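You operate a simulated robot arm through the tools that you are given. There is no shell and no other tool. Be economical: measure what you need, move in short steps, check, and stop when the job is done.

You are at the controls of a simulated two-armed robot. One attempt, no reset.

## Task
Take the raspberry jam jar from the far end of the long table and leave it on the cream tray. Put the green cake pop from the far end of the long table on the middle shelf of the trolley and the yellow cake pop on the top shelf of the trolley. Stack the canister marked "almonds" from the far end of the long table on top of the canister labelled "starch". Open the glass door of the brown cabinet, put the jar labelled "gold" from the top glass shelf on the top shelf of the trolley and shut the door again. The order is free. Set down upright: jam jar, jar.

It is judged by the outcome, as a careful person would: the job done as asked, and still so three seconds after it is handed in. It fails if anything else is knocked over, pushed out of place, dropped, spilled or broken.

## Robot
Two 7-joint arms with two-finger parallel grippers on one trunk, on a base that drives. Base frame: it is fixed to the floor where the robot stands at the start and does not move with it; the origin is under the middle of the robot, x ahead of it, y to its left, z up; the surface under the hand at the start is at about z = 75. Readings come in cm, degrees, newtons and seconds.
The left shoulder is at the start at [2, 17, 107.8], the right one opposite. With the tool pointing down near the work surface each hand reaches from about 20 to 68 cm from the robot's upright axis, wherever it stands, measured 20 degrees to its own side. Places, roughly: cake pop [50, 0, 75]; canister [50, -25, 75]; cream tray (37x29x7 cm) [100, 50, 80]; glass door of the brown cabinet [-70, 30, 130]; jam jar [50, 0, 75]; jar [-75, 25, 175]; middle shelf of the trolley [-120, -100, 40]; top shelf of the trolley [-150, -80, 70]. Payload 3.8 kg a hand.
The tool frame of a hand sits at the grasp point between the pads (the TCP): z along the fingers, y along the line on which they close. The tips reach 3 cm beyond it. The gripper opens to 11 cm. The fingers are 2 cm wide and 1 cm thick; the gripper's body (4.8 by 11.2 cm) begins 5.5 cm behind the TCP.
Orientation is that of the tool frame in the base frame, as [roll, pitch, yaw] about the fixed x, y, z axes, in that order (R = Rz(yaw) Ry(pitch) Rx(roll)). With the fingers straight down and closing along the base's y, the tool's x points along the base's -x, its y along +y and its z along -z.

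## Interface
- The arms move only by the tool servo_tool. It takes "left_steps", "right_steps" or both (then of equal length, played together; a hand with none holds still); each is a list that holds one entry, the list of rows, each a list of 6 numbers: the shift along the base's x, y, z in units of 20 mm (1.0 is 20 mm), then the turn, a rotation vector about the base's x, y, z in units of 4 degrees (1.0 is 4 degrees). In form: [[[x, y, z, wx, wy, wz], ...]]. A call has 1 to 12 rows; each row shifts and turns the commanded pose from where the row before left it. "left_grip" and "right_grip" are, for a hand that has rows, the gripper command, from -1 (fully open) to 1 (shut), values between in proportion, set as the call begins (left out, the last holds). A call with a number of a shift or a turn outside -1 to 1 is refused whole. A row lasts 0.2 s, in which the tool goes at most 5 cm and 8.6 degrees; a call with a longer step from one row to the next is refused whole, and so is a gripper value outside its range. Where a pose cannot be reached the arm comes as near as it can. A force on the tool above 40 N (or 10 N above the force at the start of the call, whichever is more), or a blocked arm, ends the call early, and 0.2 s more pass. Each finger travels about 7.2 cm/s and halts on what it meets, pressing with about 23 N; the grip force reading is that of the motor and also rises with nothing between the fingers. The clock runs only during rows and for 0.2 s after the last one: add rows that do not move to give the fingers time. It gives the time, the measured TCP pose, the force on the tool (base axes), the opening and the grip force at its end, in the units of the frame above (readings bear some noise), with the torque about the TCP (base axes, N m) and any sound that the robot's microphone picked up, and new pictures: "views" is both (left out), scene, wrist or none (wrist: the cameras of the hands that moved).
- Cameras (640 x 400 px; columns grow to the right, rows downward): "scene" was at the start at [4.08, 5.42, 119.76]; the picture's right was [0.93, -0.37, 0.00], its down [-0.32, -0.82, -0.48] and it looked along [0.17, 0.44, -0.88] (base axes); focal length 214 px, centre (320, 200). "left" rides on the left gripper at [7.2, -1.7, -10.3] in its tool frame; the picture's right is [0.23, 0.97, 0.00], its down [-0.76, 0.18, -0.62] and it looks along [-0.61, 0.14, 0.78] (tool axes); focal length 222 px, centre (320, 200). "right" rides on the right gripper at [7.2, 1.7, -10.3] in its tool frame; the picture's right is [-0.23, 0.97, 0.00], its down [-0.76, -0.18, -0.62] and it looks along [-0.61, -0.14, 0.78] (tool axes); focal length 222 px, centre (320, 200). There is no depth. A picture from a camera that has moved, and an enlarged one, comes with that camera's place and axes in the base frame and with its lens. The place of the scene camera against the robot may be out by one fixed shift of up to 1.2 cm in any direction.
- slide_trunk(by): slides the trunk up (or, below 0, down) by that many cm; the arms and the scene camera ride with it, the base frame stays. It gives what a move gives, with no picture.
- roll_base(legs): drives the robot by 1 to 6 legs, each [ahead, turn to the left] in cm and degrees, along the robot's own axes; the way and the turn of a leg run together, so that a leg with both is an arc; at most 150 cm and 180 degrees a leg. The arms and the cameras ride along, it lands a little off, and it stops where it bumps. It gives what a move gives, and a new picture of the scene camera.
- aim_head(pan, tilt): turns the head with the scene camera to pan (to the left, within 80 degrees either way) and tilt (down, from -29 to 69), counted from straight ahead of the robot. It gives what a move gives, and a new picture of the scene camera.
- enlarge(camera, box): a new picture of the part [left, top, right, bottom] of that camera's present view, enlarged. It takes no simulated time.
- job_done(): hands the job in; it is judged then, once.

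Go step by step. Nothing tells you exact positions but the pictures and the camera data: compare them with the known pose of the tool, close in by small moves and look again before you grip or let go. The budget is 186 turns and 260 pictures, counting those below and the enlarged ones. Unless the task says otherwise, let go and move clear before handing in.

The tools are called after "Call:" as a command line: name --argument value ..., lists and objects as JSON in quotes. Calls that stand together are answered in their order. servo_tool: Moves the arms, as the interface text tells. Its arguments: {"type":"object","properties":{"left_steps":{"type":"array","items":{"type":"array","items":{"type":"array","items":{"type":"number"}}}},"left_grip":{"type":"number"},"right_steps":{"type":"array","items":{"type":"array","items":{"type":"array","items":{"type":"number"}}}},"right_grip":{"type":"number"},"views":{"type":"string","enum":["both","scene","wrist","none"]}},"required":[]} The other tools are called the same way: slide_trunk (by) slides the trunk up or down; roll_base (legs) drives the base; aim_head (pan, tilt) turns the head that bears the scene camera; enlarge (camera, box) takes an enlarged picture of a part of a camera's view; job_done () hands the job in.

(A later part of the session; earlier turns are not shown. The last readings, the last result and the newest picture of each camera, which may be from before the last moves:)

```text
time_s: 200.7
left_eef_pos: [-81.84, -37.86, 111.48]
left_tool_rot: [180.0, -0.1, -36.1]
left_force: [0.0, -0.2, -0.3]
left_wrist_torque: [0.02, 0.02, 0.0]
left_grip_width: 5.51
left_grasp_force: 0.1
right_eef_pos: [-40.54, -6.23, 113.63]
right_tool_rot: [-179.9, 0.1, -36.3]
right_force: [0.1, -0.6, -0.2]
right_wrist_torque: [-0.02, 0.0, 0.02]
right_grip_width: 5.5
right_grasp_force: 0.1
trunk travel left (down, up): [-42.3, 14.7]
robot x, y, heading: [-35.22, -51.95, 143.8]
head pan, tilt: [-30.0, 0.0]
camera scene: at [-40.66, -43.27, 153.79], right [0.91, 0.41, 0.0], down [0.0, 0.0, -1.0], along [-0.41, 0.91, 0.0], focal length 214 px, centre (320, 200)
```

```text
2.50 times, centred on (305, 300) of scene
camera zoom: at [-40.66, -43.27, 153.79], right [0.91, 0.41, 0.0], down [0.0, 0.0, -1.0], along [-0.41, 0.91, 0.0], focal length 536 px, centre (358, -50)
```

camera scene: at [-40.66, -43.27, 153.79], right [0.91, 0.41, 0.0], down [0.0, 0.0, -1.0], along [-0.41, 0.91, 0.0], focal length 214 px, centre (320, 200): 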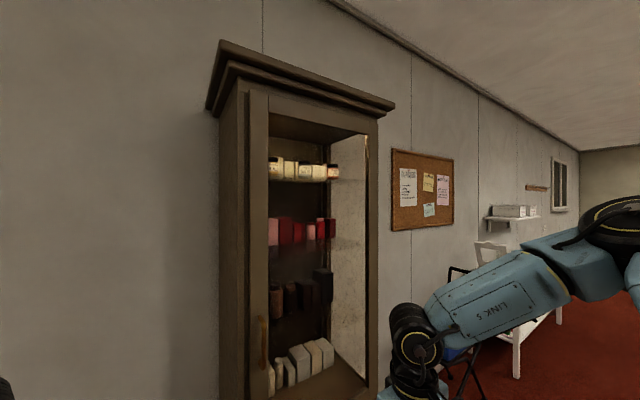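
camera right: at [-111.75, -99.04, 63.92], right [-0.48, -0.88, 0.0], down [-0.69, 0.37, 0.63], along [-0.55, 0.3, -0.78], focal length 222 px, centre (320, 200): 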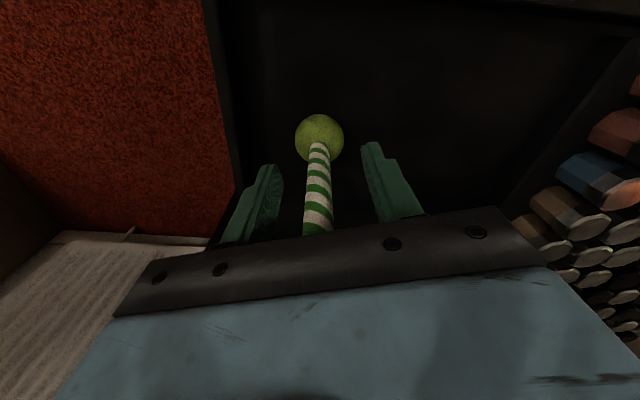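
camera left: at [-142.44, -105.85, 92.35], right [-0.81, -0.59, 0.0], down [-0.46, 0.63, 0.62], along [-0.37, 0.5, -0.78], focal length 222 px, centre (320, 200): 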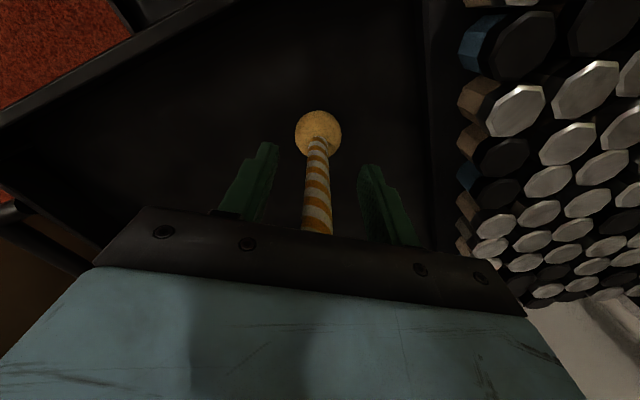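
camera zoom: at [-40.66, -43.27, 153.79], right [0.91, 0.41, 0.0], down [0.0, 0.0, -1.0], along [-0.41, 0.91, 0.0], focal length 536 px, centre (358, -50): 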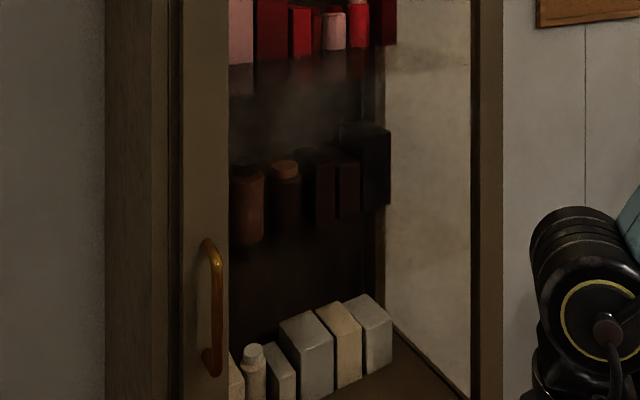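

The handle bar is at about (-81.7,7.1), z 104–120; the gold jar at about (-88.8,21.4,166). The door hinges on the right. I'll tilt the right hand forward to 30° below horizontal while moving it toward the handle.

Call:
roll_base --legs '[[0, 2.3]]'

Call:
servo_tool --right_steps '[[[-0.6, 0.1, 0, 0.67, 1.0, 0], [-0.6, 0.1, 0, 0.67, 1.0, 0], [-0.6, 0.1, 0, 0.67, 1.0, 0], [-0.6, 0.1, 0, 0.67, 1.0, 0], [-0.6, 0.1, 0, 0.67, 1.0, 0], [-0.6, 0.1, 0, 0.67, 1.0, 0], [-0.6, 0.1, 0, 0.67, 1.0, 0], [-0.6, 0.1, 0, 0.67, 1.0, 0], [-0.6, 0.1, 0, 0.67, 1.0, 0], [-0.6, 0.1, 0, 0.67, 1.0, 0], [-0.6, 0.1, 0, 0.67, 1.0, 0], [-0.6, 0.1, 0, 0.67, 1.0, 0]]]'

```text
time_s: 201.5
left_eef_pos: [-82.36, -39.81, 111.62]
left_tool_rot: [-180.0, -0.1, -33.8]
left_force: [-1.1, 0.1, 0.1]
left_wrist_torque: [0.03, -0.02, 0.01]
left_grip_width: 5.49
left_grasp_force: 0.0
right_eef_pos: [-42.39, -6.5, 113.63]
right_tool_rot: [-179.9, 0.1, -34.1]
right_force: [-1.1, 0.4, -0.5]
right_wrist_torque: [0.03, -0.02, 0.02]
right_grip_width: 5.5
right_grasp_force: 0.1
trunk travel left (down, up): [-42.3, 14.7]
robot x, y, heading: [-35.09, -51.87, 146.3]
head pan, tilt: [-30.0, 0.0]
camera scene: at [-41.04, -43.5, 153.79], right [0.9, 0.44, 0.0], down [0.0, 0.0, -1.0], along [-0.44, 0.9, 0.0], focal length 214 px, centre (320, 200)
```

scene: 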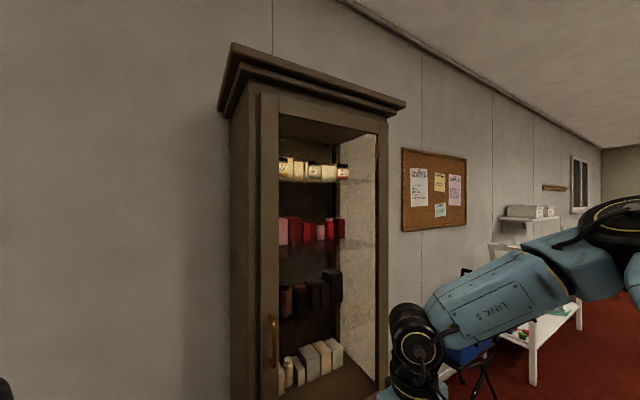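

```text
time_s: 204.1
left_eef_pos: [-82.31, -39.71, 111.54]
left_tool_rot: [179.9, -0.2, -33.9]
left_force: [-0.5, 0.0, -0.5]
left_wrist_torque: [0.03, -0.01, 0.01]
left_grip_width: 5.52
left_grasp_force: 0.1
right_eef_pos: [-57.08, -3.88, 115.1]
right_tool_rot: [179.7, 57.7, -34.3]
right_force: [-0.6, -0.9, 0.0]
right_wrist_torque: [-0.01, 0.0, 0.0]
right_grip_width: 5.53
right_grasp_force: 0.0
right hand out of reach, approached as far as the arm can: row 12
trunk travel left (down, up): [-42.3, 14.7]
robot x, y, heading: [-34.63, -52.27, 146.1]
head pan, tilt: [-30.0, 0.0]
camera scene: at [-40.96, -43.44, 153.79], right [0.9, 0.44, 0.0], down [0.0, 0.0, -1.0], along [-0.44, 0.9, 0.0], focal length 214 px, centre (320, 200)
camera right: at [-47.52, -12.39, 114.43], right [-0.65, -0.74, 0.19], down [0.2, 0.08, 0.98], along [-0.74, 0.67, 0.1], focal length 222 px, centre (320, 200)
```

scene: 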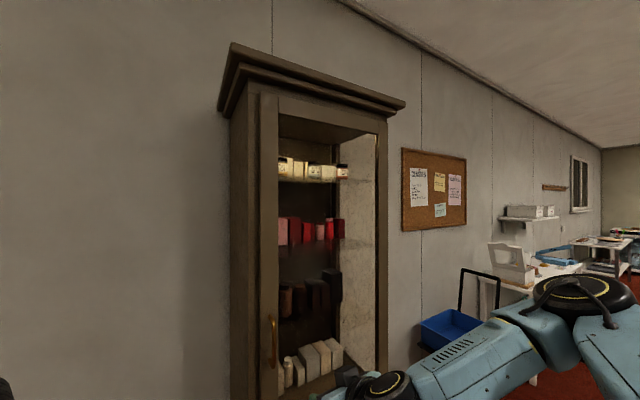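
right: 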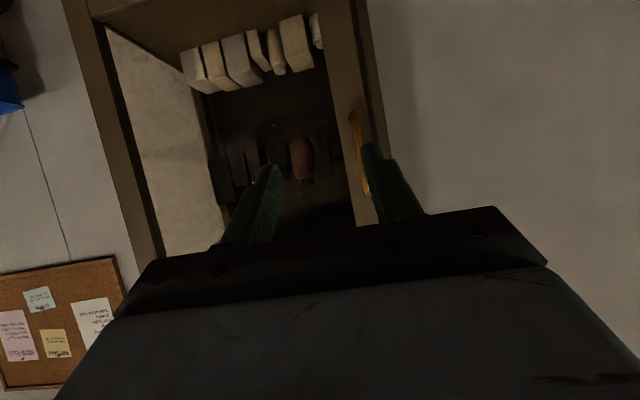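

Hand tilted; the wrist camera gives the handle bar at (-81.5,7.3,112). I move to a pre-grasp point 9 cm in front of it.

Call:
servo_tool --right_steps '[[[-0.92, 0.33, -0.17, 0, 0, 0], [-0.92, 0.33, -0.17, 0, 0, 0], [-0.92, 0.33, -0.17, 0, 0, 0], [-0.92, 0.33, -0.17, 0, 0, 0], [-0.92, 0.33, -0.17, 0, 0, 0], [-0.92, 0.33, -0.17, 0, 0, 0], [-0.92, 0.33, -0.17, 0, 0, 0], [-0.92, 0.33, -0.17, 0, 0, 0], [-0.92, 0.33, -0.17, 0, 0, 0]]]'

```text
time_s: 206.1
left_eef_pos: [-82.33, -39.74, 111.51]
left_tool_rot: [-180.0, -0.2, -33.7]
left_force: [0.6, 0.1, -0.3]
left_wrist_torque: [0.02, 0.01, 0.01]
left_grip_width: 5.51
left_grasp_force: 0.0
right_eef_pos: [-72.55, 2.25, 112.67]
right_tool_rot: [179.6, 57.9, -34.3]
right_force: [0.3, -0.2, 0.6]
right_wrist_torque: [0.01, 0.02, 0.03]
right_grip_width: 5.5
right_grasp_force: 0.0
right hand out of reach, approached as far as the arm can: row 9
trunk travel left (down, up): [-42.3, 14.7]
robot x, y, heading: [-34.55, -52.19, 146.0]
head pan, tilt: [-30.0, 0.0]
camera scene: at [-40.99, -43.47, 153.79], right [0.9, 0.44, 0.0], down [0.0, 0.0, -1.0], along [-0.44, 0.9, 0.0], focal length 214 px, centre (320, 200)
camera right: at [-63.06, -6.3, 112.15], right [-0.64, -0.74, 0.2], down [0.2, 0.08, 0.98], along [-0.74, 0.67, 0.1], focal length 222 px, centre (320, 200)
```

scene: 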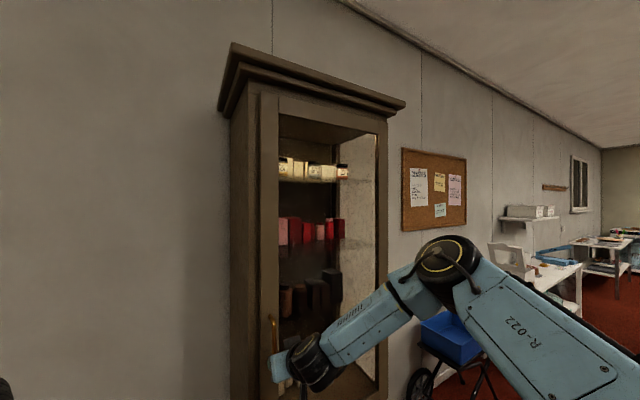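
right: 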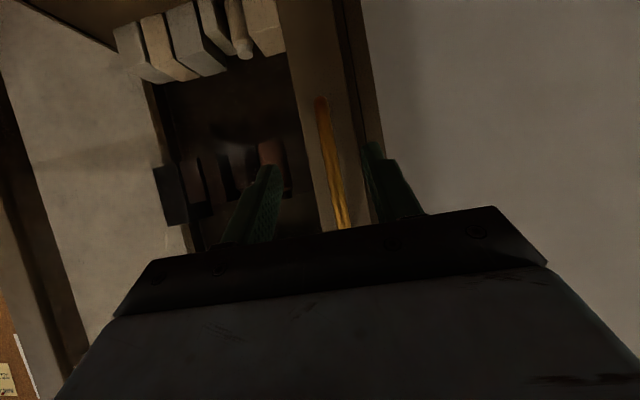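

The bar lies centred ahead of the fingers. The arm is near full stretch, so I drive forward 8.5 cm to put the fingers around the bar.

Call:
roll_base --legs '[[8.3, 0]]'

Call:
enlarge --camera "right" --box '[0, 0, 640, 400]'

```text
time_s: 207.2
left_eef_pos: [-89.32, -35.22, 111.59]
left_tool_rot: [-179.9, -0.1, -33.9]
left_force: [0.1, -0.1, -0.4]
left_wrist_torque: [-0.01, 0.03, 0.04]
left_grip_width: 5.49
left_grasp_force: 0.0
right_eef_pos: [-79.33, 6.85, 112.89]
right_tool_rot: [179.6, 58.0, -34.3]
right_force: [0.1, 0.3, 0.4]
right_wrist_torque: [0.02, 0.0, 0.0]
right_grip_width: 5.5
right_grasp_force: 0.0
trunk travel left (down, up): [-42.3, 14.7]
robot x, y, heading: [-41.78, -47.39, 146.2]
head pan, tilt: [-30.0, 0.0]
camera scene: at [-47.84, -38.94, 153.79], right [0.9, 0.44, 0.0], down [0.0, 0.0, -1.0], along [-0.44, 0.9, 0.0], focal length 214 px, centre (320, 200)
```

scene: 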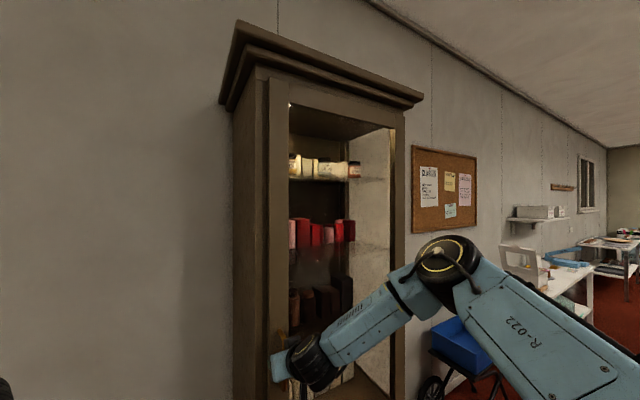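

```text
1.00 times, centred on (320, 200) of right (not enlarged: the box is as wide or as high as the picture)
camera zoom: at [-69.94, -1.75, 112.21], right [-0.64, -0.74, 0.2], down [0.2, 0.08, 0.98], along [-0.74, 0.67, 0.1], focal length 222 px, centre (320, 200)
```

zoom: 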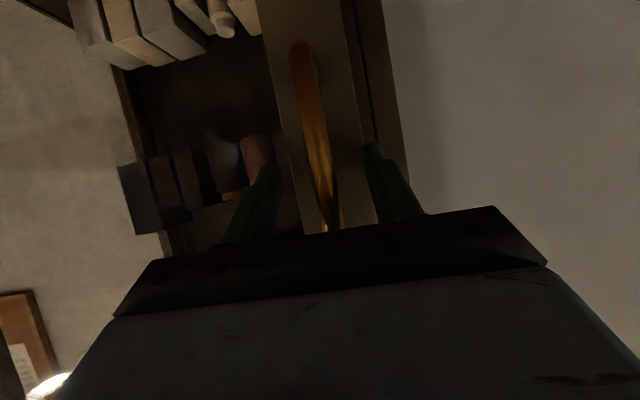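

The bar lies between the fingers. I grip it.

Call:
servo_tool --right_steps '[[[0, 0, 0, 0, 0, 0], [0, 0, 0, 0, 0, 0], [0, 0, 0, 0, 0, 0], [0, 0, 0, 0, 0, 0], [0, 0, 0, 0, 0, 0]]]' --right_grip 1 --views "wrist"

```text
time_s: 208.4
left_eef_pos: [-89.3, -35.4, 111.49]
left_tool_rot: [-179.9, -0.1, -33.8]
left_force: [-0.5, 0.5, 0.6]
left_wrist_torque: [0.02, 0.01, 0.03]
left_grip_width: 5.48
left_grasp_force: 0.1
right_eef_pos: [-79.73, 6.43, 112.88]
right_tool_rot: [179.7, 57.8, -34.0]
right_force: [-9.1, -16.4, -5.5]
right_wrist_torque: [0.25, 0.01, -0.06]
right_grip_width: 1.26
right_grasp_force: 44.7
trunk travel left (down, up): [-42.3, 14.7]
robot x, y, heading: [-42.26, -47.83, 146.1]
head pan, tilt: [-30.0, 0.0]
camera right: at [-70.12, -2.07, 112.23], right [-0.64, -0.74, 0.19], down [0.2, 0.08, 0.98], along [-0.74, 0.67, 0.1], focal length 222 px, centre (320, 200)
```

right: 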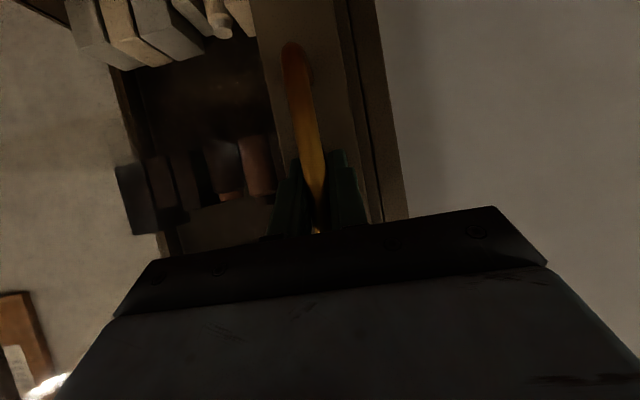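

The bar is gripped. I pull the door open gently along its arc.

Call:
servo_tool --right_steps '[[[0.42, -0.28, 0, 0, 0, 0], [0.42, -0.28, 0, 0, 0, 0.2], [0.43, -0.26, 0, 0, 0, 0.2], [0.43, -0.26, 0, 0, 0, 0.2], [0.44, -0.24, 0, 0, 0, 0.2], [0.44, -0.24, 0, 0, 0, 0.2], [0.45, -0.22, 0, 0, 0, 0.2], [0.45, -0.22, 0, 0, 0, 0.2], [0.46, -0.2, 0, 0, 0, 0.2], [0.46, -0.2, 0, 0, 0, 0.2]]]' --views "scene"

```text
time_s: 210.6
left_eef_pos: [-89.26, -35.05, 111.48]
left_tool_rot: [180.0, -0.2, -33.8]
left_force: [0.1, 0.2, -0.5]
left_wrist_torque: [0.01, -0.02, -0.02]
left_grip_width: 5.49
left_grasp_force: 0.0
right_eef_pos: [-70.62, 2.34, 113.35]
right_tool_rot: [179.7, 56.8, -27.3]
right_force: [2.6, 3.3, -32.9]
right_wrist_torque: [0.49, 0.07, 0.06]
right_grip_width: 1.28
right_grasp_force: 45.0
right hand out of reach, approached as far as the arm can: row 8, 10
trunk travel left (down, up): [-42.3, 14.7]
robot x, y, heading: [-41.86, -47.52, 146.2]
head pan, tilt: [-30.0, 0.0]
camera scene: at [-47.94, -38.6, 153.75], right [0.9, 0.44, 0.0], down [0.0, 0.0, -1.0], along [-0.44, 0.9, 0.0], focal length 214 px, centre (320, 200)
```

scene: 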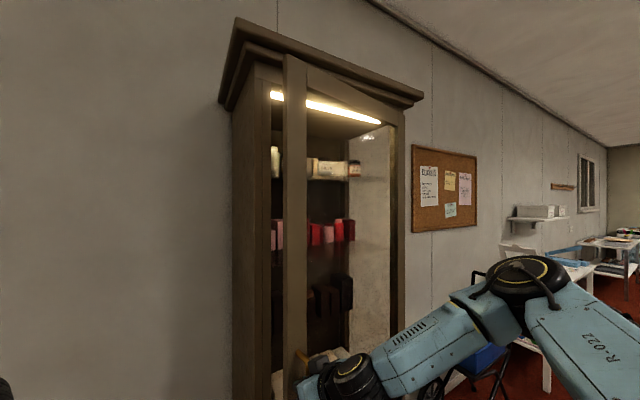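

The door is opening (~11°), but there is a vertical load from the arm's limit. I relieve it and pull on without the yaw.

Call:
servo_tool --right_steps '[[[0.1, 0, -0.15, 0, 0, 0], [0.4, -0.1, -0.1, 0, 0, 0], [0.42, -0.15, 0, 0, 0, 0], [0.42, -0.15, 0, 0, 0, 0]]]' --views "scene"

```text
time_s: 211.6
left_eef_pos: [-89.39, -34.96, 111.53]
left_tool_rot: [179.9, -0.2, -33.7]
left_force: [-0.8, 0.2, 0.8]
left_wrist_torque: [0.02, 0.01, 0.0]
left_grip_width: 5.5
left_grasp_force: 0.1
right_eef_pos: [-68.14, 1.52, 113.9]
right_tool_rot: [179.7, 56.9, -27.3]
right_force: [2.0, 3.0, -33.5]
right_wrist_torque: [0.43, 0.18, -0.01]
right_grip_width: 1.29
right_grasp_force: 44.8
right hand out of reach, approached as far as the arm can: row 1, 2, 4
trunk travel left (down, up): [-42.3, 14.7]
robot x, y, heading: [-41.71, -47.63, 146.3]
head pan, tilt: [-30.0, 0.0]
camera scene: at [-47.94, -38.61, 153.76], right [0.9, 0.44, 0.0], down [0.0, 0.0, -1.0], along [-0.44, 0.9, 0.0], focal length 214 px, centre (320, 200)
```

scene: 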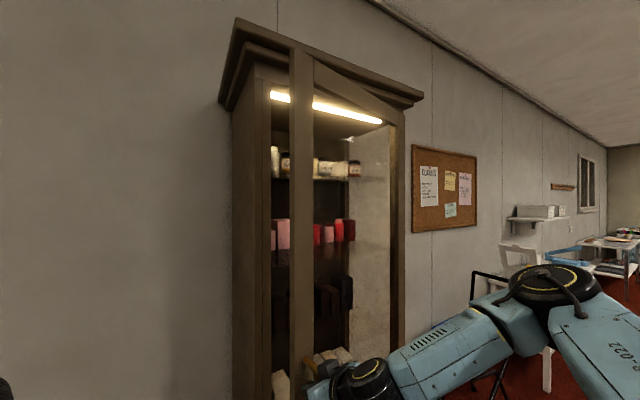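

I relieve the vertical load with a small trunk move, then pull by backing the base slightly.

Call:
slide_trunk --by -0.7

Call:
roll_base --legs '[[-8, -3]]'

```text
time_s: 212.2
left_eef_pos: [-89.19, -35.03, 110.81]
left_tool_rot: [179.9, -0.1, -33.8]
left_force: [-0.6, -1.2, -0.7]
left_wrist_torque: [-0.01, 0.0, -0.01]
left_grip_width: 5.51
left_grasp_force: 0.0
right_eef_pos: [-68.39, 1.68, 113.89]
right_tool_rot: [179.7, 58.1, -27.3]
right_force: [2.3, 9.4, -5.2]
right_wrist_torque: [0.56, 0.77, -0.01]
right_grip_width: 1.28
right_grasp_force: 45.3
trunk travel left (down, up): [-41.6, 15.4]
robot x, y, heading: [-41.81, -47.86, 146.4]
head pan, tilt: [-30.0, 0.0]
```

```text
time_s: 213.2
left_eef_pos: [-83.85, -36.48, 111.03]
left_tool_rot: [179.8, 0.0, -35.9]
left_force: [0.3, 0.3, 0.5]
left_wrist_torque: [-0.03, 0.06, 0.03]
left_grip_width: 5.54
left_grasp_force: 0.0
right_eef_pos: [-61.37, 0.24, 113.94]
right_tool_rot: [-179.8, 58.3, -30.3]
right_force: [4.2, 1.2, -9.7]
right_wrist_torque: [-0.24, -0.28, -0.15]
right_grip_width: 1.29
right_grasp_force: 45.2
trunk travel left (down, up): [-41.6, 15.4]
robot x, y, heading: [-37.35, -50.53, 144.1]
head pan, tilt: [-30.0, 0.0]
stopped in leg 1: the force on the tool passed its limit at 50 N (the readings are from after the stop); the commanded pose is now the measured one
camera scene: at [-42.49, -41.73, 153.1], right [0.91, 0.41, 0.0], down [0.0, 0.0, -1.0], along [-0.41, 0.91, 0.0], focal length 214 px, centre (320, 200)
```

scene: 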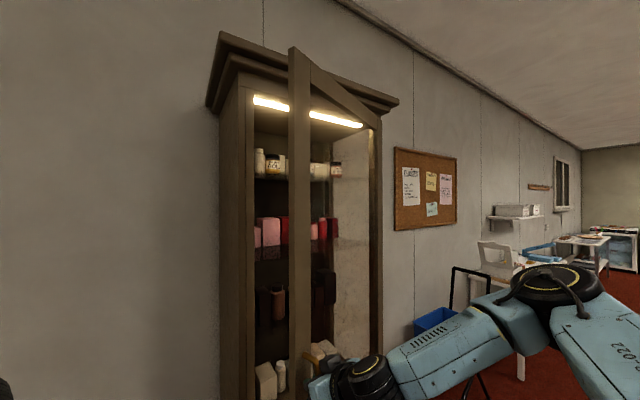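

It works; door ~22° open with low residual force. I continue with short backing arcs.

Call:
roll_base --legs '[[-4, -2.6], [-4, -3.3], [-3.5, -4]]'

```text
time_s: 214.3
left_eef_pos: [-79.99, -36.69, 110.79]
left_tool_rot: [-180.0, -0.2, -38.8]
left_force: [-0.5, -0.1, 0.3]
left_wrist_torque: [-0.02, -0.01, 0.01]
left_grip_width: 5.51
left_grasp_force: 0.0
right_eef_pos: [-55.64, -0.22, 113.9]
right_tool_rot: [-178.9, 58.4, -34.0]
right_force: [0.0, 7.6, -3.3]
right_wrist_torque: [-0.36, 1.31, -0.13]
right_grip_width: 1.26
right_grasp_force: 44.8
trunk travel left (down, up): [-41.6, 15.4]
robot x, y, heading: [-33.73, -53.53, 141.3]
head pan, tilt: [-30.0, 0.0]
stopped in leg 2: the force on the tool passed its limit at 41 N (the readings are from after the stop); the commanded pose is now the measured one
camera scene: at [-39.15, -44.01, 153.08], right [0.93, 0.36, 0.0], down [0.0, 0.0, -1.0], along [-0.36, 0.93, 0.0], focal length 214 px, centre (320, 200)
```

scene: 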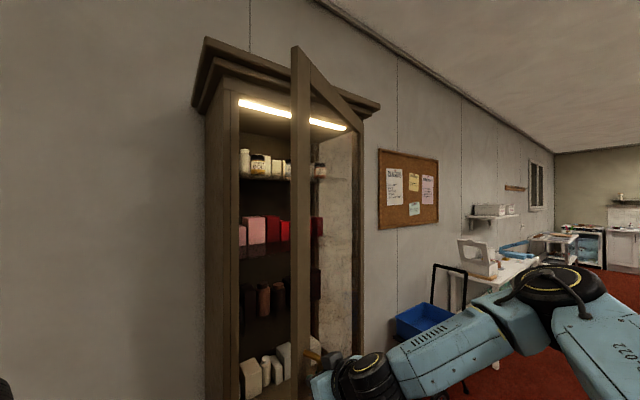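

The door is ~30° open. I'll now let go of the handle and back off; then I'll push the door wider from its inner side with the left hand while driving along the wall.

Call:
servo_tool --right_steps '[[[0, 0, 0, 0, 0, 0], [0, 0, 0, 0, 0, 0], [0, 0, 0, 0, 0, 0]]]' --right_grip -0.3 --views "wrist"

Call:
roll_base --legs '[[-10, 0]]'

```text
time_s: 215.1
left_eef_pos: [-80.05, -36.86, 110.9]
left_tool_rot: [-180.0, -0.1, -38.8]
left_force: [0.0, 0.8, -0.9]
left_wrist_torque: [-0.02, 0.02, -0.04]
left_grip_width: 5.47
left_grasp_force: 0.0
right_eef_pos: [-55.72, -0.35, 114.05]
right_tool_rot: [-178.6, 58.4, -33.3]
right_force: [0.0, -0.4, 0.0]
right_wrist_torque: [0.0, -0.01, -0.01]
right_grip_width: 7.17
right_grasp_force: 0.1
trunk travel left (down, up): [-41.6, 15.4]
robot x, y, heading: [-34.19, -53.05, 141.2]
head pan, tilt: [-30.0, 0.0]
camera right: at [-46.19, -9.03, 113.26], right [-0.65, -0.74, 0.18], down [0.2, 0.06, 0.98], along [-0.73, 0.67, 0.11], focal length 222 px, centre (320, 200)
```

right: 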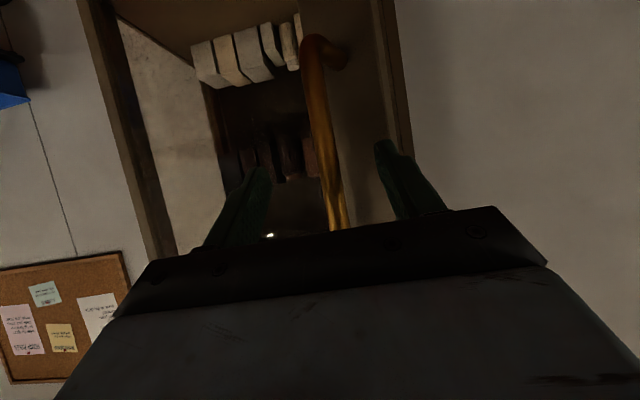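

```text
time_s: 216.2
left_eef_pos: [-72.18, -43.03, 110.89]
left_tool_rot: [-180.0, -0.1, -38.9]
left_force: [0.6, 0.0, -0.3]
left_wrist_torque: [0.03, 0.03, 0.0]
left_grip_width: 5.5
left_grasp_force: 0.0
right_eef_pos: [-47.82, -6.69, 113.96]
right_tool_rot: [-178.5, 58.4, -33.3]
right_force: [0.3, -0.4, 0.8]
right_wrist_torque: [0.01, -0.01, -0.01]
right_grip_width: 7.18
right_grasp_force: 0.1
trunk travel left (down, up): [-41.6, 15.4]
robot x, y, heading: [-26.04, -59.04, 141.2]
head pan, tilt: [-30.0, 0.0]
camera scene: at [-31.28, -50.37, 153.1], right [0.93, 0.36, 0.0], down [0.0, 0.0, -1.0], along [-0.36, 0.93, 0.0], focal length 214 px, centre (320, 200)
```

scene: 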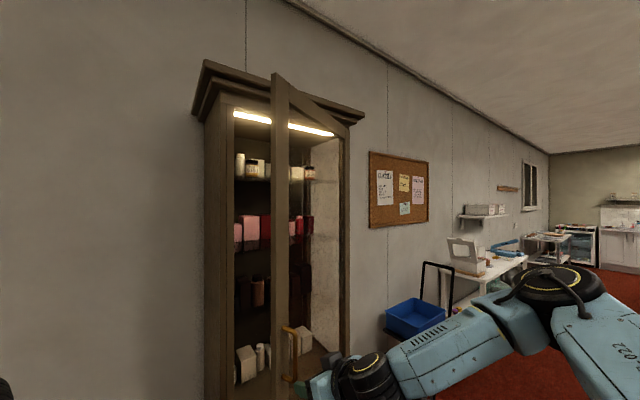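

Clear of the handle. I retract the right hand closer to the body before manoeuvring.

Call:
servo_tool --right_steps '[[[0.9, -0.6, 0.5, -0.67, -1, 0], [0.9, -0.6, 0.5, -0.67, -1, 0], [0.9, -0.6, 0.5, -0.67, -1, 0], [0.9, -0.6, 0.5, -0.67, -1, 0], [0.9, -0.6, 0.5, -0.67, -1, 0], [0.9, -0.6, 0.5, -0.67, -1, 0], [0.9, -0.6, 0.5, -0.67, -1, 0], [0.9, -0.6, 0, -0.67, -1, 0], [0, 0, 0, -0.67, -1, 0], [0, 0, 0, -0.67, -1, 0], [0, 0, 0, -0.67, -1, 0], [0, 0, 0, -0.67, -1, 0]]]' --views "none"

Call:
aim_head --pan -10 --tilt 30

```text
time_s: 218.8
left_eef_pos: [-72.33, -42.93, 110.8]
left_tool_rot: [-180.0, 0.0, -38.9]
left_force: [-0.3, 0.7, 0.0]
left_wrist_torque: [-0.02, 0.01, 0.0]
left_grip_width: 5.48
left_grasp_force: 0.1
right_eef_pos: [-33.5, -16.37, 120.94]
right_tool_rot: [-179.1, 0.5, -33.6]
right_force: [-0.4, -0.6, -0.5]
right_wrist_torque: [-0.01, -0.01, 0.01]
right_grip_width: 7.17
right_grasp_force: 0.1
trunk travel left (down, up): [-41.6, 15.4]
robot x, y, heading: [-26.03, -59.57, 141.2]
head pan, tilt: [-30.0, 0.0]
```

```text
time_s: 219.8
left_eef_pos: [-72.25, -42.98, 110.79]
left_tool_rot: [179.9, -0.1, -38.9]
left_force: [0.2, -0.2, 0.7]
left_wrist_torque: [0.04, 0.01, -0.01]
left_grip_width: 5.51
left_grasp_force: 0.0
right_eef_pos: [-33.5, -16.19, 120.87]
right_tool_rot: [-178.9, 0.6, -33.5]
right_force: [-0.8, 0.7, 1.3]
right_wrist_torque: [0.02, -0.01, 0.02]
right_grip_width: 7.19
right_grasp_force: 0.1
trunk travel left (down, up): [-41.6, 15.4]
robot x, y, heading: [-26.25, -59.18, 141.2]
head pan, tilt: [-10.0, 30.0]
camera scene: at [-34.03, -51.91, 148.26], right [0.75, 0.66, 0.0], down [0.33, -0.38, -0.87], along [-0.57, 0.65, -0.5], focal length 214 px, centre (320, 200)
```

scene: 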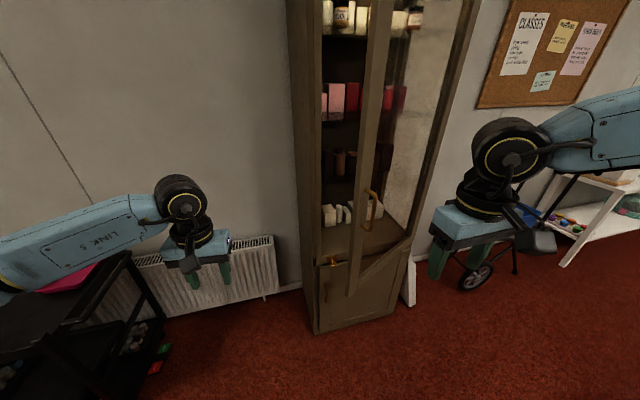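

I drive to the left of the cabinet, close to the wall, facing along it toward the door.

Call:
servo_tool --left_steps '[[[0, 0, 0, 0, 0, 0], [0, 0, 0, 0, 0, 0], [0, 0, 0, 0, 0, 0]]]' --left_grip 1 --views "none"

Call:
roll_base --legs '[[0, 42], [50, 0], [0, -127]]'

Call:
aim_head --pan 20 --tilt 20

```text
time_s: 220.6
left_eef_pos: [-72.2, -42.93, 110.93]
left_tool_rot: [-180.0, -0.1, -39.0]
left_force: [0.3, 0.0, -0.5]
left_wrist_torque: [0.01, 0.01, 0.01]
left_grip_width: 0.01
left_grasp_force: 23.1
right_eef_pos: [-33.53, -16.33, 121.07]
right_tool_rot: [-179.0, 0.7, -33.7]
right_force: [-0.3, 0.4, 0.0]
right_wrist_torque: [0.0, 0.02, -0.03]
right_grip_width: 7.18
right_grasp_force: 0.1
trunk travel left (down, up): [-41.6, 15.4]
robot x, y, heading: [-26.15, -59.37, 141.3]
head pan, tilt: [-10.0, 30.0]
```

```text
time_s: 230.8
left_eef_pos: [-63.52, -14.94, 110.87]
left_tool_rot: [-179.9, -0.1, -124.3]
left_force: [0.7, 0.0, 1.1]
left_wrist_torque: [0.03, 0.0, 0.02]
left_grip_width: 0.0
left_grasp_force: 23.3
right_eef_pos: [-33.63, -51.43, 121.04]
right_tool_rot: [-179.0, 0.6, -119.0]
right_force: [-0.1, 0.0, -0.2]
right_wrist_torque: [0.01, 0.03, -0.04]
right_grip_width: 7.14
right_grasp_force: 0.0
trunk travel left (down, up): [-41.6, 15.4]
robot x, y, heading: [-76.13, -62.15, 55.7]
head pan, tilt: [-10.0, 30.0]
camera scene: at [-68.98, -54.73, 148.26], right [0.72, -0.7, 0.0], down [-0.35, -0.36, -0.87], along [0.6, 0.62, -0.5], focal length 214 px, centre (320, 200)
```

scene: 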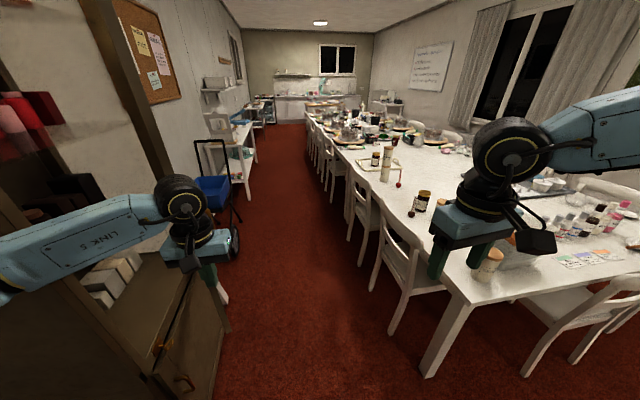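

```text
time_s: 231.7
left_eef_pos: [-63.47, -14.93, 110.82]
left_tool_rot: [-180.0, 0.0, -124.3]
left_force: [0.0, 0.6, 0.5]
left_wrist_torque: [0.01, 0.01, -0.04]
left_grip_width: 0.01
left_grasp_force: 22.8
right_eef_pos: [-33.7, -51.45, 121.0]
right_tool_rot: [-179.0, 0.6, -119.0]
right_force: [-0.1, 0.7, -0.1]
right_wrist_torque: [-0.06, -0.02, 0.0]
right_grip_width: 7.16
right_grasp_force: 0.2
trunk travel left (down, up): [-41.6, 15.4]
robot x, y, heading: [-75.69, -62.5, 55.5]
head pan, tilt: [20.0, 20.0]
camera scene: at [-73.0, -52.18, 149.86], right [0.97, -0.25, 0.0], down [-0.08, -0.33, -0.94], along [0.23, 0.91, -0.34], focal length 214 px, centre (320, 200)
```

scene: 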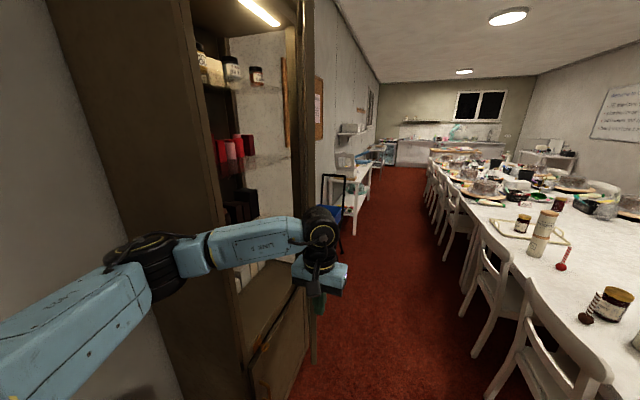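

Door's free end is ahead at about 20 cm beyond my left hand. I move the left hand in behind it (toward the wall), then push by driving forward.

Call:
servo_tool --left_steps '[[[-0.83, 0.56, 0, 0, 0, 0], [-0.83, 0.56, 0, 0, 0, 0], [-0.83, 0.56, 0, 0, 0, 0], [-0.83, 0.56, 0, 0, 0, 0], [-0.83, 0.56, 0, 0, 0, 0], [-0.83, 0.56, 0, 0, 0, 0]]]' --views "none"

Call:
roll_base --legs '[[16, 0]]'

```text
time_s: 233.1
left_eef_pos: [-73.43, -8.33, 110.95]
left_tool_rot: [-180.0, -0.1, -124.2]
left_force: [0.7, 0.1, -0.7]
left_wrist_torque: [0.0, -0.06, 0.01]
left_grip_width: 0.0
left_grasp_force: 22.8
right_eef_pos: [-33.75, -51.35, 121.0]
right_tool_rot: [-179.0, 0.6, -118.9]
right_force: [0.0, -0.2, 0.2]
right_wrist_torque: [0.0, 0.01, 0.0]
right_grip_width: 7.15
right_grasp_force: 0.1
trunk travel left (down, up): [-41.6, 15.4]
robot x, y, heading: [-76.13, -62.04, 55.5]
head pan, tilt: [20.0, 20.0]
```

```text
time_s: 234.2
left_eef_pos: [-68.15, -1.36, 110.77]
left_tool_rot: [-179.9, -1.1, -126.0]
left_force: [0.3, 0.1, -0.4]
left_wrist_torque: [-0.04, 0.03, 0.03]
left_grip_width: 0.0
left_grasp_force: 22.9
right_eef_pos: [-28.35, -43.7, 120.86]
right_tool_rot: [-179.0, 0.4, -119.0]
right_force: [0.4, 0.2, 0.3]
right_wrist_torque: [-0.03, 0.05, -0.02]
right_grip_width: 7.15
right_grasp_force: 0.1
trunk travel left (down, up): [-41.6, 15.4]
robot x, y, heading: [-71.24, -54.92, 56.1]
head pan, tilt: [20.0, 20.0]
stopped in leg 1: the force on the tool passed its limit at 71 N (the readings are from after the stop); the commanded pose is now the measured one
camera scene: at [-67.63, -44.51, 149.83], right [0.97, -0.24, 0.0], down [-0.09, -0.33, -0.94], along [0.23, 0.91, -0.34], focal length 214 px, centre (320, 200)
```

scene: 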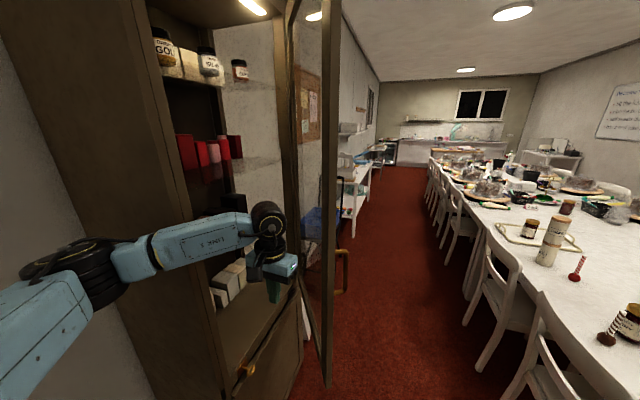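

The door swung wider on contact. I continue pushing gently with the arm instead of the base.

Call:
servo_tool --left_steps '[[[0.34, 0.5, 0, 0, 0, 0], [0.34, 0.5, 0, 0, 0, 0], [0.34, 0.5, 0, 0, 0, 0], [0.34, 0.5, 0, 0, 0, 0], [0.34, 0.5, 0, 0, 0, 0], [0.34, 0.5, 0, 0, 0, 0], [0.34, 0.5, 0, 0, 0, 0], [0.34, 0.5, 0, 0, 0, 0], [0.34, 0.5, 0, 0, 0, 0], [0.34, 0.5, 0, 0, 0, 0]]]'

```text
time_s: 236.4
left_eef_pos: [-61.49, 8.52, 110.88]
left_tool_rot: [-180.0, -0.8, -125.9]
left_force: [-0.1, -0.2, -0.3]
left_wrist_torque: [0.02, 0.02, -0.01]
left_grip_width: 0.0
left_grasp_force: 22.8
right_eef_pos: [-28.59, -43.95, 120.95]
right_tool_rot: [-179.0, 0.7, -119.0]
right_force: [-0.3, 0.4, 0.2]
right_wrist_torque: [0.02, -0.01, -0.02]
right_grip_width: 7.13
right_grasp_force: 0.0
trunk travel left (down, up): [-41.6, 15.4]
robot x, y, heading: [-70.98, -54.91, 56.0]
head pan, tilt: [20.0, 20.0]
camera scene: at [-67.96, -44.74, 149.86], right [0.97, -0.24, 0.0], down [-0.08, -0.33, -0.94], along [0.23, 0.91, -0.34], focal length 214 px, centre (320, 200)
camera left: at [-64.32, 1.84, 121.3], right [-0.92, 0.39, 0.0], down [0.31, 0.73, 0.61], along [0.24, 0.56, -0.79], focal length 222 px, centre (320, 200)
```

scene: 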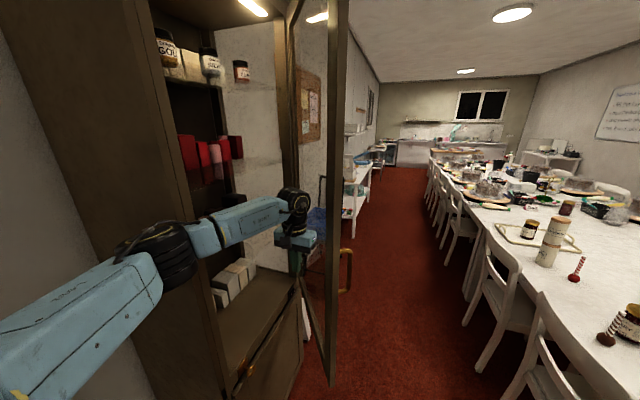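
left: 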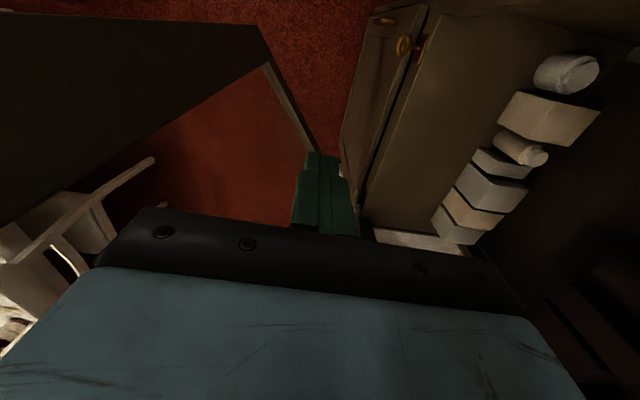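

Door is about 40° open and the hand is still short of it. I pull the hand back, drive nearer, and push again with the arm.

Call:
servo_tool --left_steps '[[[-0.5, -0.75, 0, 0, 0, 0], [-0.5, -0.75, 0, 0, 0, 0], [-0.5, -0.75, 0, 0, 0, 0], [-0.5, -0.75, 0, 0, 0, 0], [-0.5, -0.75, 0, 0, 0, 0], [-0.5, -0.75, 0, 0, 0, 0]]]' --views "none"

Call:
roll_base --legs '[[17, 0]]'

Call:
servo_tool --left_steps '[[[0.4, 0.42, 0, 0, 0, 0], [0.4, 0.42, 0, 0, 0, 0], [0.4, 0.42, 0, 0, 0, 0], [0.4, 0.42, 0, 0, 0, 0], [0.4, 0.42, 0, 0, 0, 0], [0.4, 0.42, 0, 0, 0, 0], [0.4, 0.42, 0, 0, 0, 0], [0.4, 0.42, 0, 0, 0, 0], [0.4, 0.42, 0, 0, 0, 0], [0.4, 0.42, 0, 0, 0, 0], [0.4, 0.42, 0, 0, 0, 0], [0.4, 0.42, 0, 0, 0, 0]]]'

```text
time_s: 237.8
left_eef_pos: [-67.57, -0.53, 110.94]
left_tool_rot: [-179.8, -0.9, -125.9]
left_force: [-0.1, -0.4, -0.7]
left_wrist_torque: [0.02, 0.0, -0.01]
left_grip_width: 0.0
left_grasp_force: 22.7
right_eef_pos: [-28.78, -43.94, 120.95]
right_tool_rot: [-179.0, 0.7, -118.9]
right_force: [0.5, 0.0, -0.1]
right_wrist_torque: [-0.02, 0.0, 0.0]
right_grip_width: 7.18
right_grasp_force: 0.0
trunk travel left (down, up): [-41.6, 15.4]
robot x, y, heading: [-71.04, -54.88, 56.1]
head pan, tilt: [20.0, 20.0]
```

```text
time_s: 239.3
left_eef_pos: [-60.05, 8.88, 112.16]
left_tool_rot: [179.2, 0.1, -125.1]
left_force: [0.3, 0.6, -0.6]
left_wrist_torque: [0.0, 0.01, 0.02]
left_grip_width: 0.0
left_grasp_force: 22.7
right_eef_pos: [-20.5, -35.04, 121.22]
right_tool_rot: [-179.9, 1.8, -118.9]
right_force: [-0.3, 0.4, 1.3]
right_wrist_torque: [-0.02, 0.05, -0.01]
right_grip_width: 7.17
right_grasp_force: 0.1
trunk travel left (down, up): [-41.6, 15.4]
robot x, y, heading: [-62.75, -43.57, 56.6]
head pan, tilt: [20.0, 20.0]
stopped in leg 1: the robot was blocked; the commanded pose is now the measured one
camera scene: at [-59.52, -36.8, 150.13], right [0.97, -0.23, -0.01], down [-0.08, -0.31, -0.95], along [0.21, 0.92, -0.32], focal length 214 px, centre (320, 200)
```

scene: 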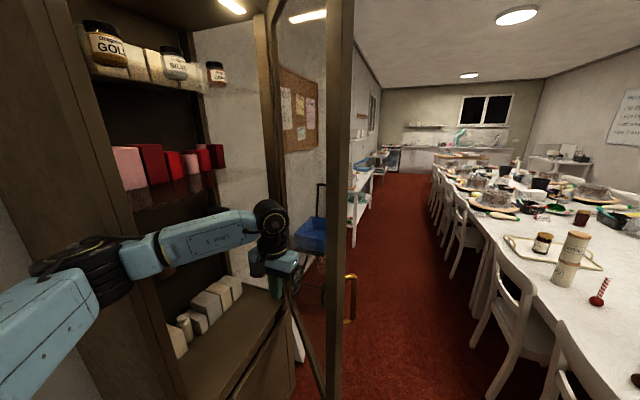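

```text
time_s: 241.9
left_eef_pos: [-50.28, 21.45, 110.52]
left_tool_rot: [-179.9, -1.2, -125.4]
left_force: [-0.1, 0.0, 0.4]
left_wrist_torque: [0.01, -0.02, 0.02]
left_grip_width: 0.0
left_grasp_force: 22.7
right_eef_pos: [-20.44, -31.94, 120.99]
right_tool_rot: [-179.0, 0.6, -118.9]
right_force: [0.5, 0.3, 0.2]
right_wrist_torque: [0.0, -0.01, 0.02]
right_grip_width: 7.15
right_grasp_force: 0.0
trunk travel left (down, up): [-41.6, 15.4]
robot x, y, heading: [-63.05, -43.21, 56.3]
head pan, tilt: [20.0, 20.0]
camera scene: at [-59.68, -33.02, 149.86], right [0.97, -0.23, 0.0], down [-0.08, -0.33, -0.94], along [0.22, 0.91, -0.34], focal length 214 px, centre (320, 200)
camera left: at [-53.05, 14.83, 120.98], right [-0.93, 0.38, 0.0], down [0.3, 0.73, 0.61], along [0.23, 0.56, -0.8], focal length 222 px, centre (320, 200)
```

scene: 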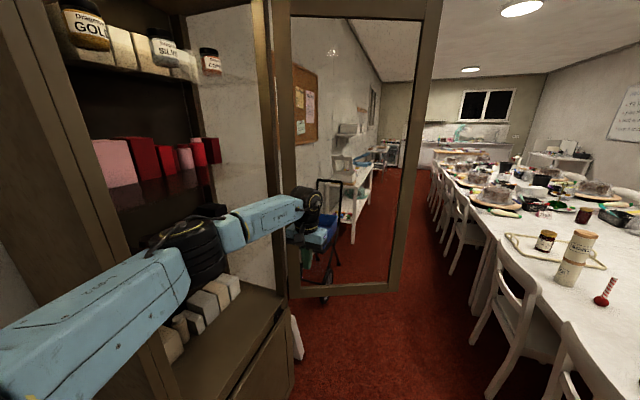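
left: 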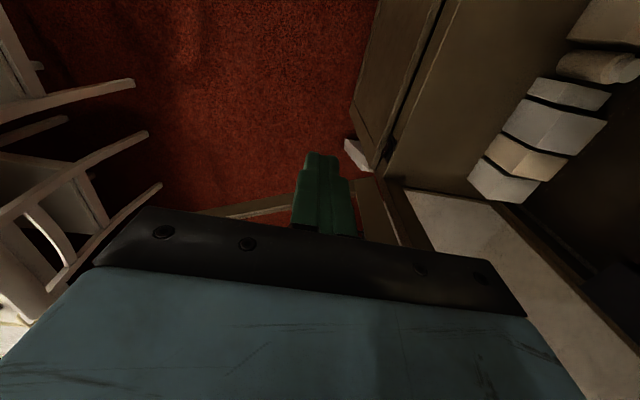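

The door is now wide open (past 90°). I back the base away, then bring the left hand in.

Call:
roll_base --legs '[[-22, 0]]'

Call:
servo_tool --left_steps '[[[0.2, -0.85, 0.2, 0, 0, 0], [0.2, -0.85, 0.2, 0, 0, 0], [0.2, -0.85, 0.2, 0, 0, 0], [0.2, -0.85, 0.2, 0, 0, 0], [0.2, -0.85, 0.2, 0, 0, 0], [0.2, -0.85, 0.2, 0, 0, 0], [0.2, -0.85, 0.2, 0, 0, 0], [0.2, -0.85, 0.2, 0, 0, 0], [0.2, -0.85, 0.2, 0, 0, 0], [0.2, -0.85, 0.2, 0, 0, 0]]]' --views "scene"

```text
time_s: 243.5
left_eef_pos: [-62.26, 3.3, 110.52]
left_tool_rot: [-179.9, -1.2, -125.4]
left_force: [-0.1, -0.4, -0.2]
left_wrist_torque: [-0.01, 0.0, -0.02]
left_grip_width: 0.0
left_grasp_force: 23.2
right_eef_pos: [-32.48, -50.24, 121.03]
right_tool_rot: [-179.1, 0.6, -119.0]
right_force: [-0.3, -0.1, 0.2]
right_wrist_torque: [0.02, -0.03, 0.02]
right_grip_width: 7.11
right_grasp_force: 0.0
trunk travel left (down, up): [-41.6, 15.4]
robot x, y, heading: [-74.38, -60.87, 56.2]
head pan, tilt: [20.0, 20.0]
camera scene: at [-71.78, -51.15, 149.87], right [0.97, -0.24, 0.0], down [-0.08, -0.33, -0.94], along [0.22, 0.91, -0.34], focal length 214 px, centre (320, 200)
```

scene: 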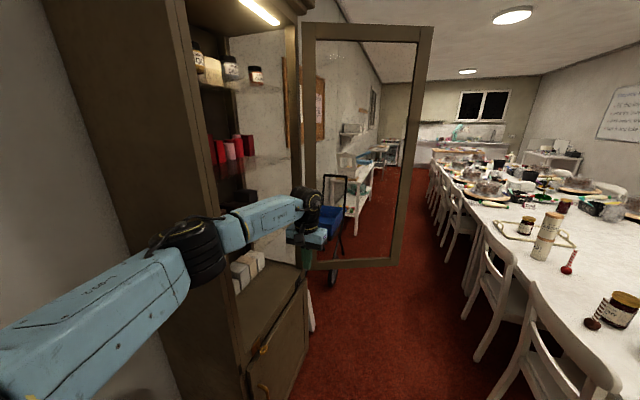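

```text
time_s: 245.7
left_eef_pos: [-58.25, -13.72, 114.39]
left_tool_rot: [-179.9, -1.2, -125.6]
left_force: [-0.1, -0.3, 0.0]
left_wrist_torque: [-0.02, -0.04, 0.03]
left_grip_width: 0.02
left_grasp_force: 23.1
right_eef_pos: [-32.44, -50.24, 121.02]
right_tool_rot: [-179.1, 0.7, -119.0]
right_force: [-1.3, -0.2, 0.1]
right_wrist_torque: [0.02, -0.02, -0.01]
right_grip_width: 7.17
right_grasp_force: 0.0
trunk travel left (down, up): [-41.6, 15.4]
robot x, y, heading: [-74.91, -61.32, 56.2]
head pan, tilt: [20.0, 20.0]
camera scene: at [-71.73, -51.13, 149.87], right [0.97, -0.24, 0.0], down [-0.08, -0.33, -0.94], along [0.22, 0.91, -0.34], focal length 214 px, centre (320, 200)
```

scene: 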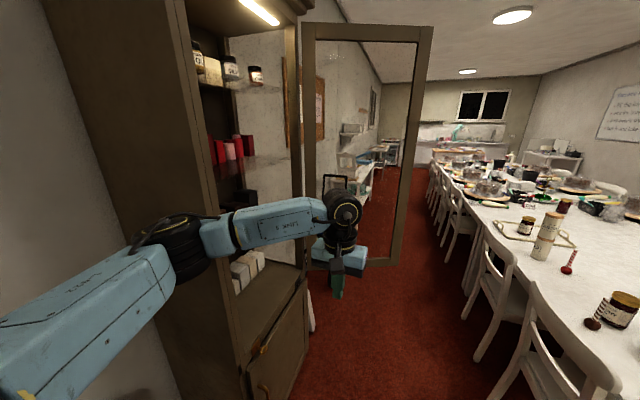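

Door is open ~110°. I drive to stand in front of the cabinet's left half and face it.

Call:
roll_base --legs '[[0, -16], [40, 0], [0, 106]]'

Call:
aim_head --pan -20 --tilt -5

```text
time_s: 253.6
left_eef_pos: [-91.87, -18.29, 114.42]
left_tool_rot: [-179.9, -1.4, -36.8]
left_force: [0.8, 0.2, -0.3]
left_wrist_torque: [0.01, -0.02, -0.06]
left_grip_width: 0.03
left_grasp_force: 22.9
right_eef_pos: [-54.78, 6.65, 120.85]
right_tool_rot: [-179.0, 0.7, -30.2]
right_force: [0.3, -0.3, -1.2]
right_wrist_torque: [0.0, 0.02, -0.03]
right_grip_width: 7.15
right_grasp_force: 0.1
trunk travel left (down, up): [-41.6, 15.4]
robot x, y, heading: [-44.64, -35.67, 144.7]
head pan, tilt: [20.0, 20.0]
camera scene: at [-55.67, -32.75, 149.86], right [0.26, 0.97, 0.0], down [0.33, -0.09, -0.94], along [-0.91, 0.24, -0.34], focal length 214 px, centre (320, 200)
```

scene: 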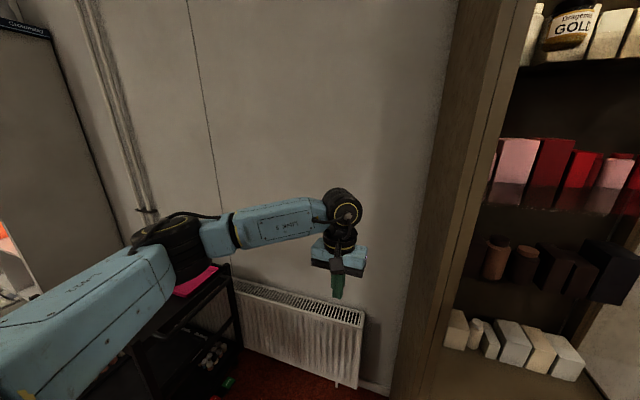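

```text
time_s: 254.6
left_eef_pos: [-91.86, -18.27, 114.38]
left_tool_rot: [-180.0, -1.3, -36.7]
left_force: [0.2, -1.2, 0.0]
left_wrist_torque: [0.04, 0.0, 0.0]
left_grip_width: 0.0
left_grasp_force: 23.3
right_eef_pos: [-54.76, 6.58, 120.89]
right_tool_rot: [-179.1, 0.6, -30.2]
right_force: [0.4, 0.2, -0.8]
right_wrist_torque: [0.0, 0.03, 0.0]
right_grip_width: 7.14
right_grasp_force: 0.0
trunk travel left (down, up): [-41.6, 15.4]
robot x, y, heading: [-44.67, -35.37, 145.1]
head pan, tilt: [-20.0, -5.0]
camera scene: at [-51.7, -27.97, 153.86], right [0.82, 0.58, 0.0], down [-0.05, 0.07, -1.0], along [-0.57, 0.81, 0.09], focal length 214 px, centre (320, 200)
```

scene: 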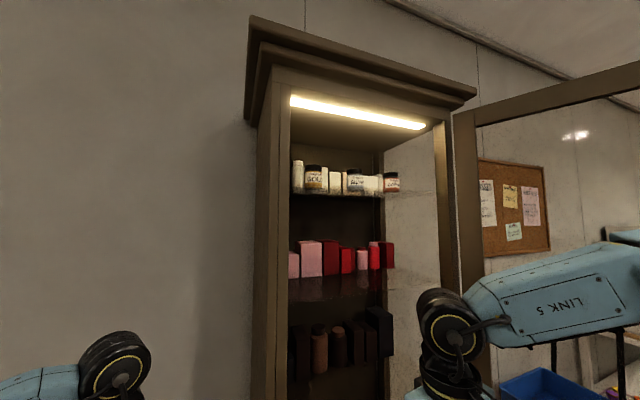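

Call:
enlarge --camera "scene" --box '[260, 80, 452, 200]'

```text
3.33 times, centred on (356, 140) of scene
camera zoom: at [-51.7, -27.97, 153.86], right [0.82, 0.58, 0.0], down [-0.05, 0.07, -1.0], along [-0.57, 0.81, 0.09], focal length 715 px, centre (200, 400)
```

zoom: 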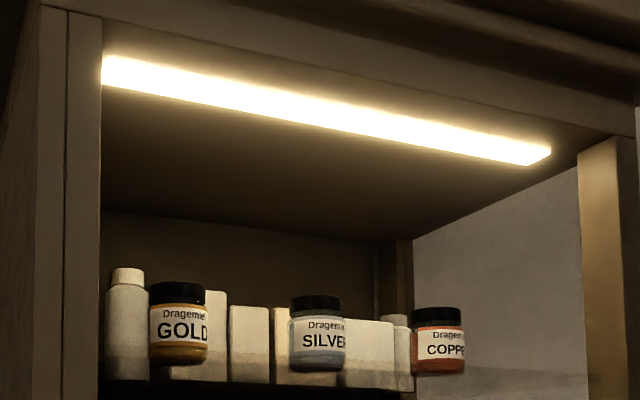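

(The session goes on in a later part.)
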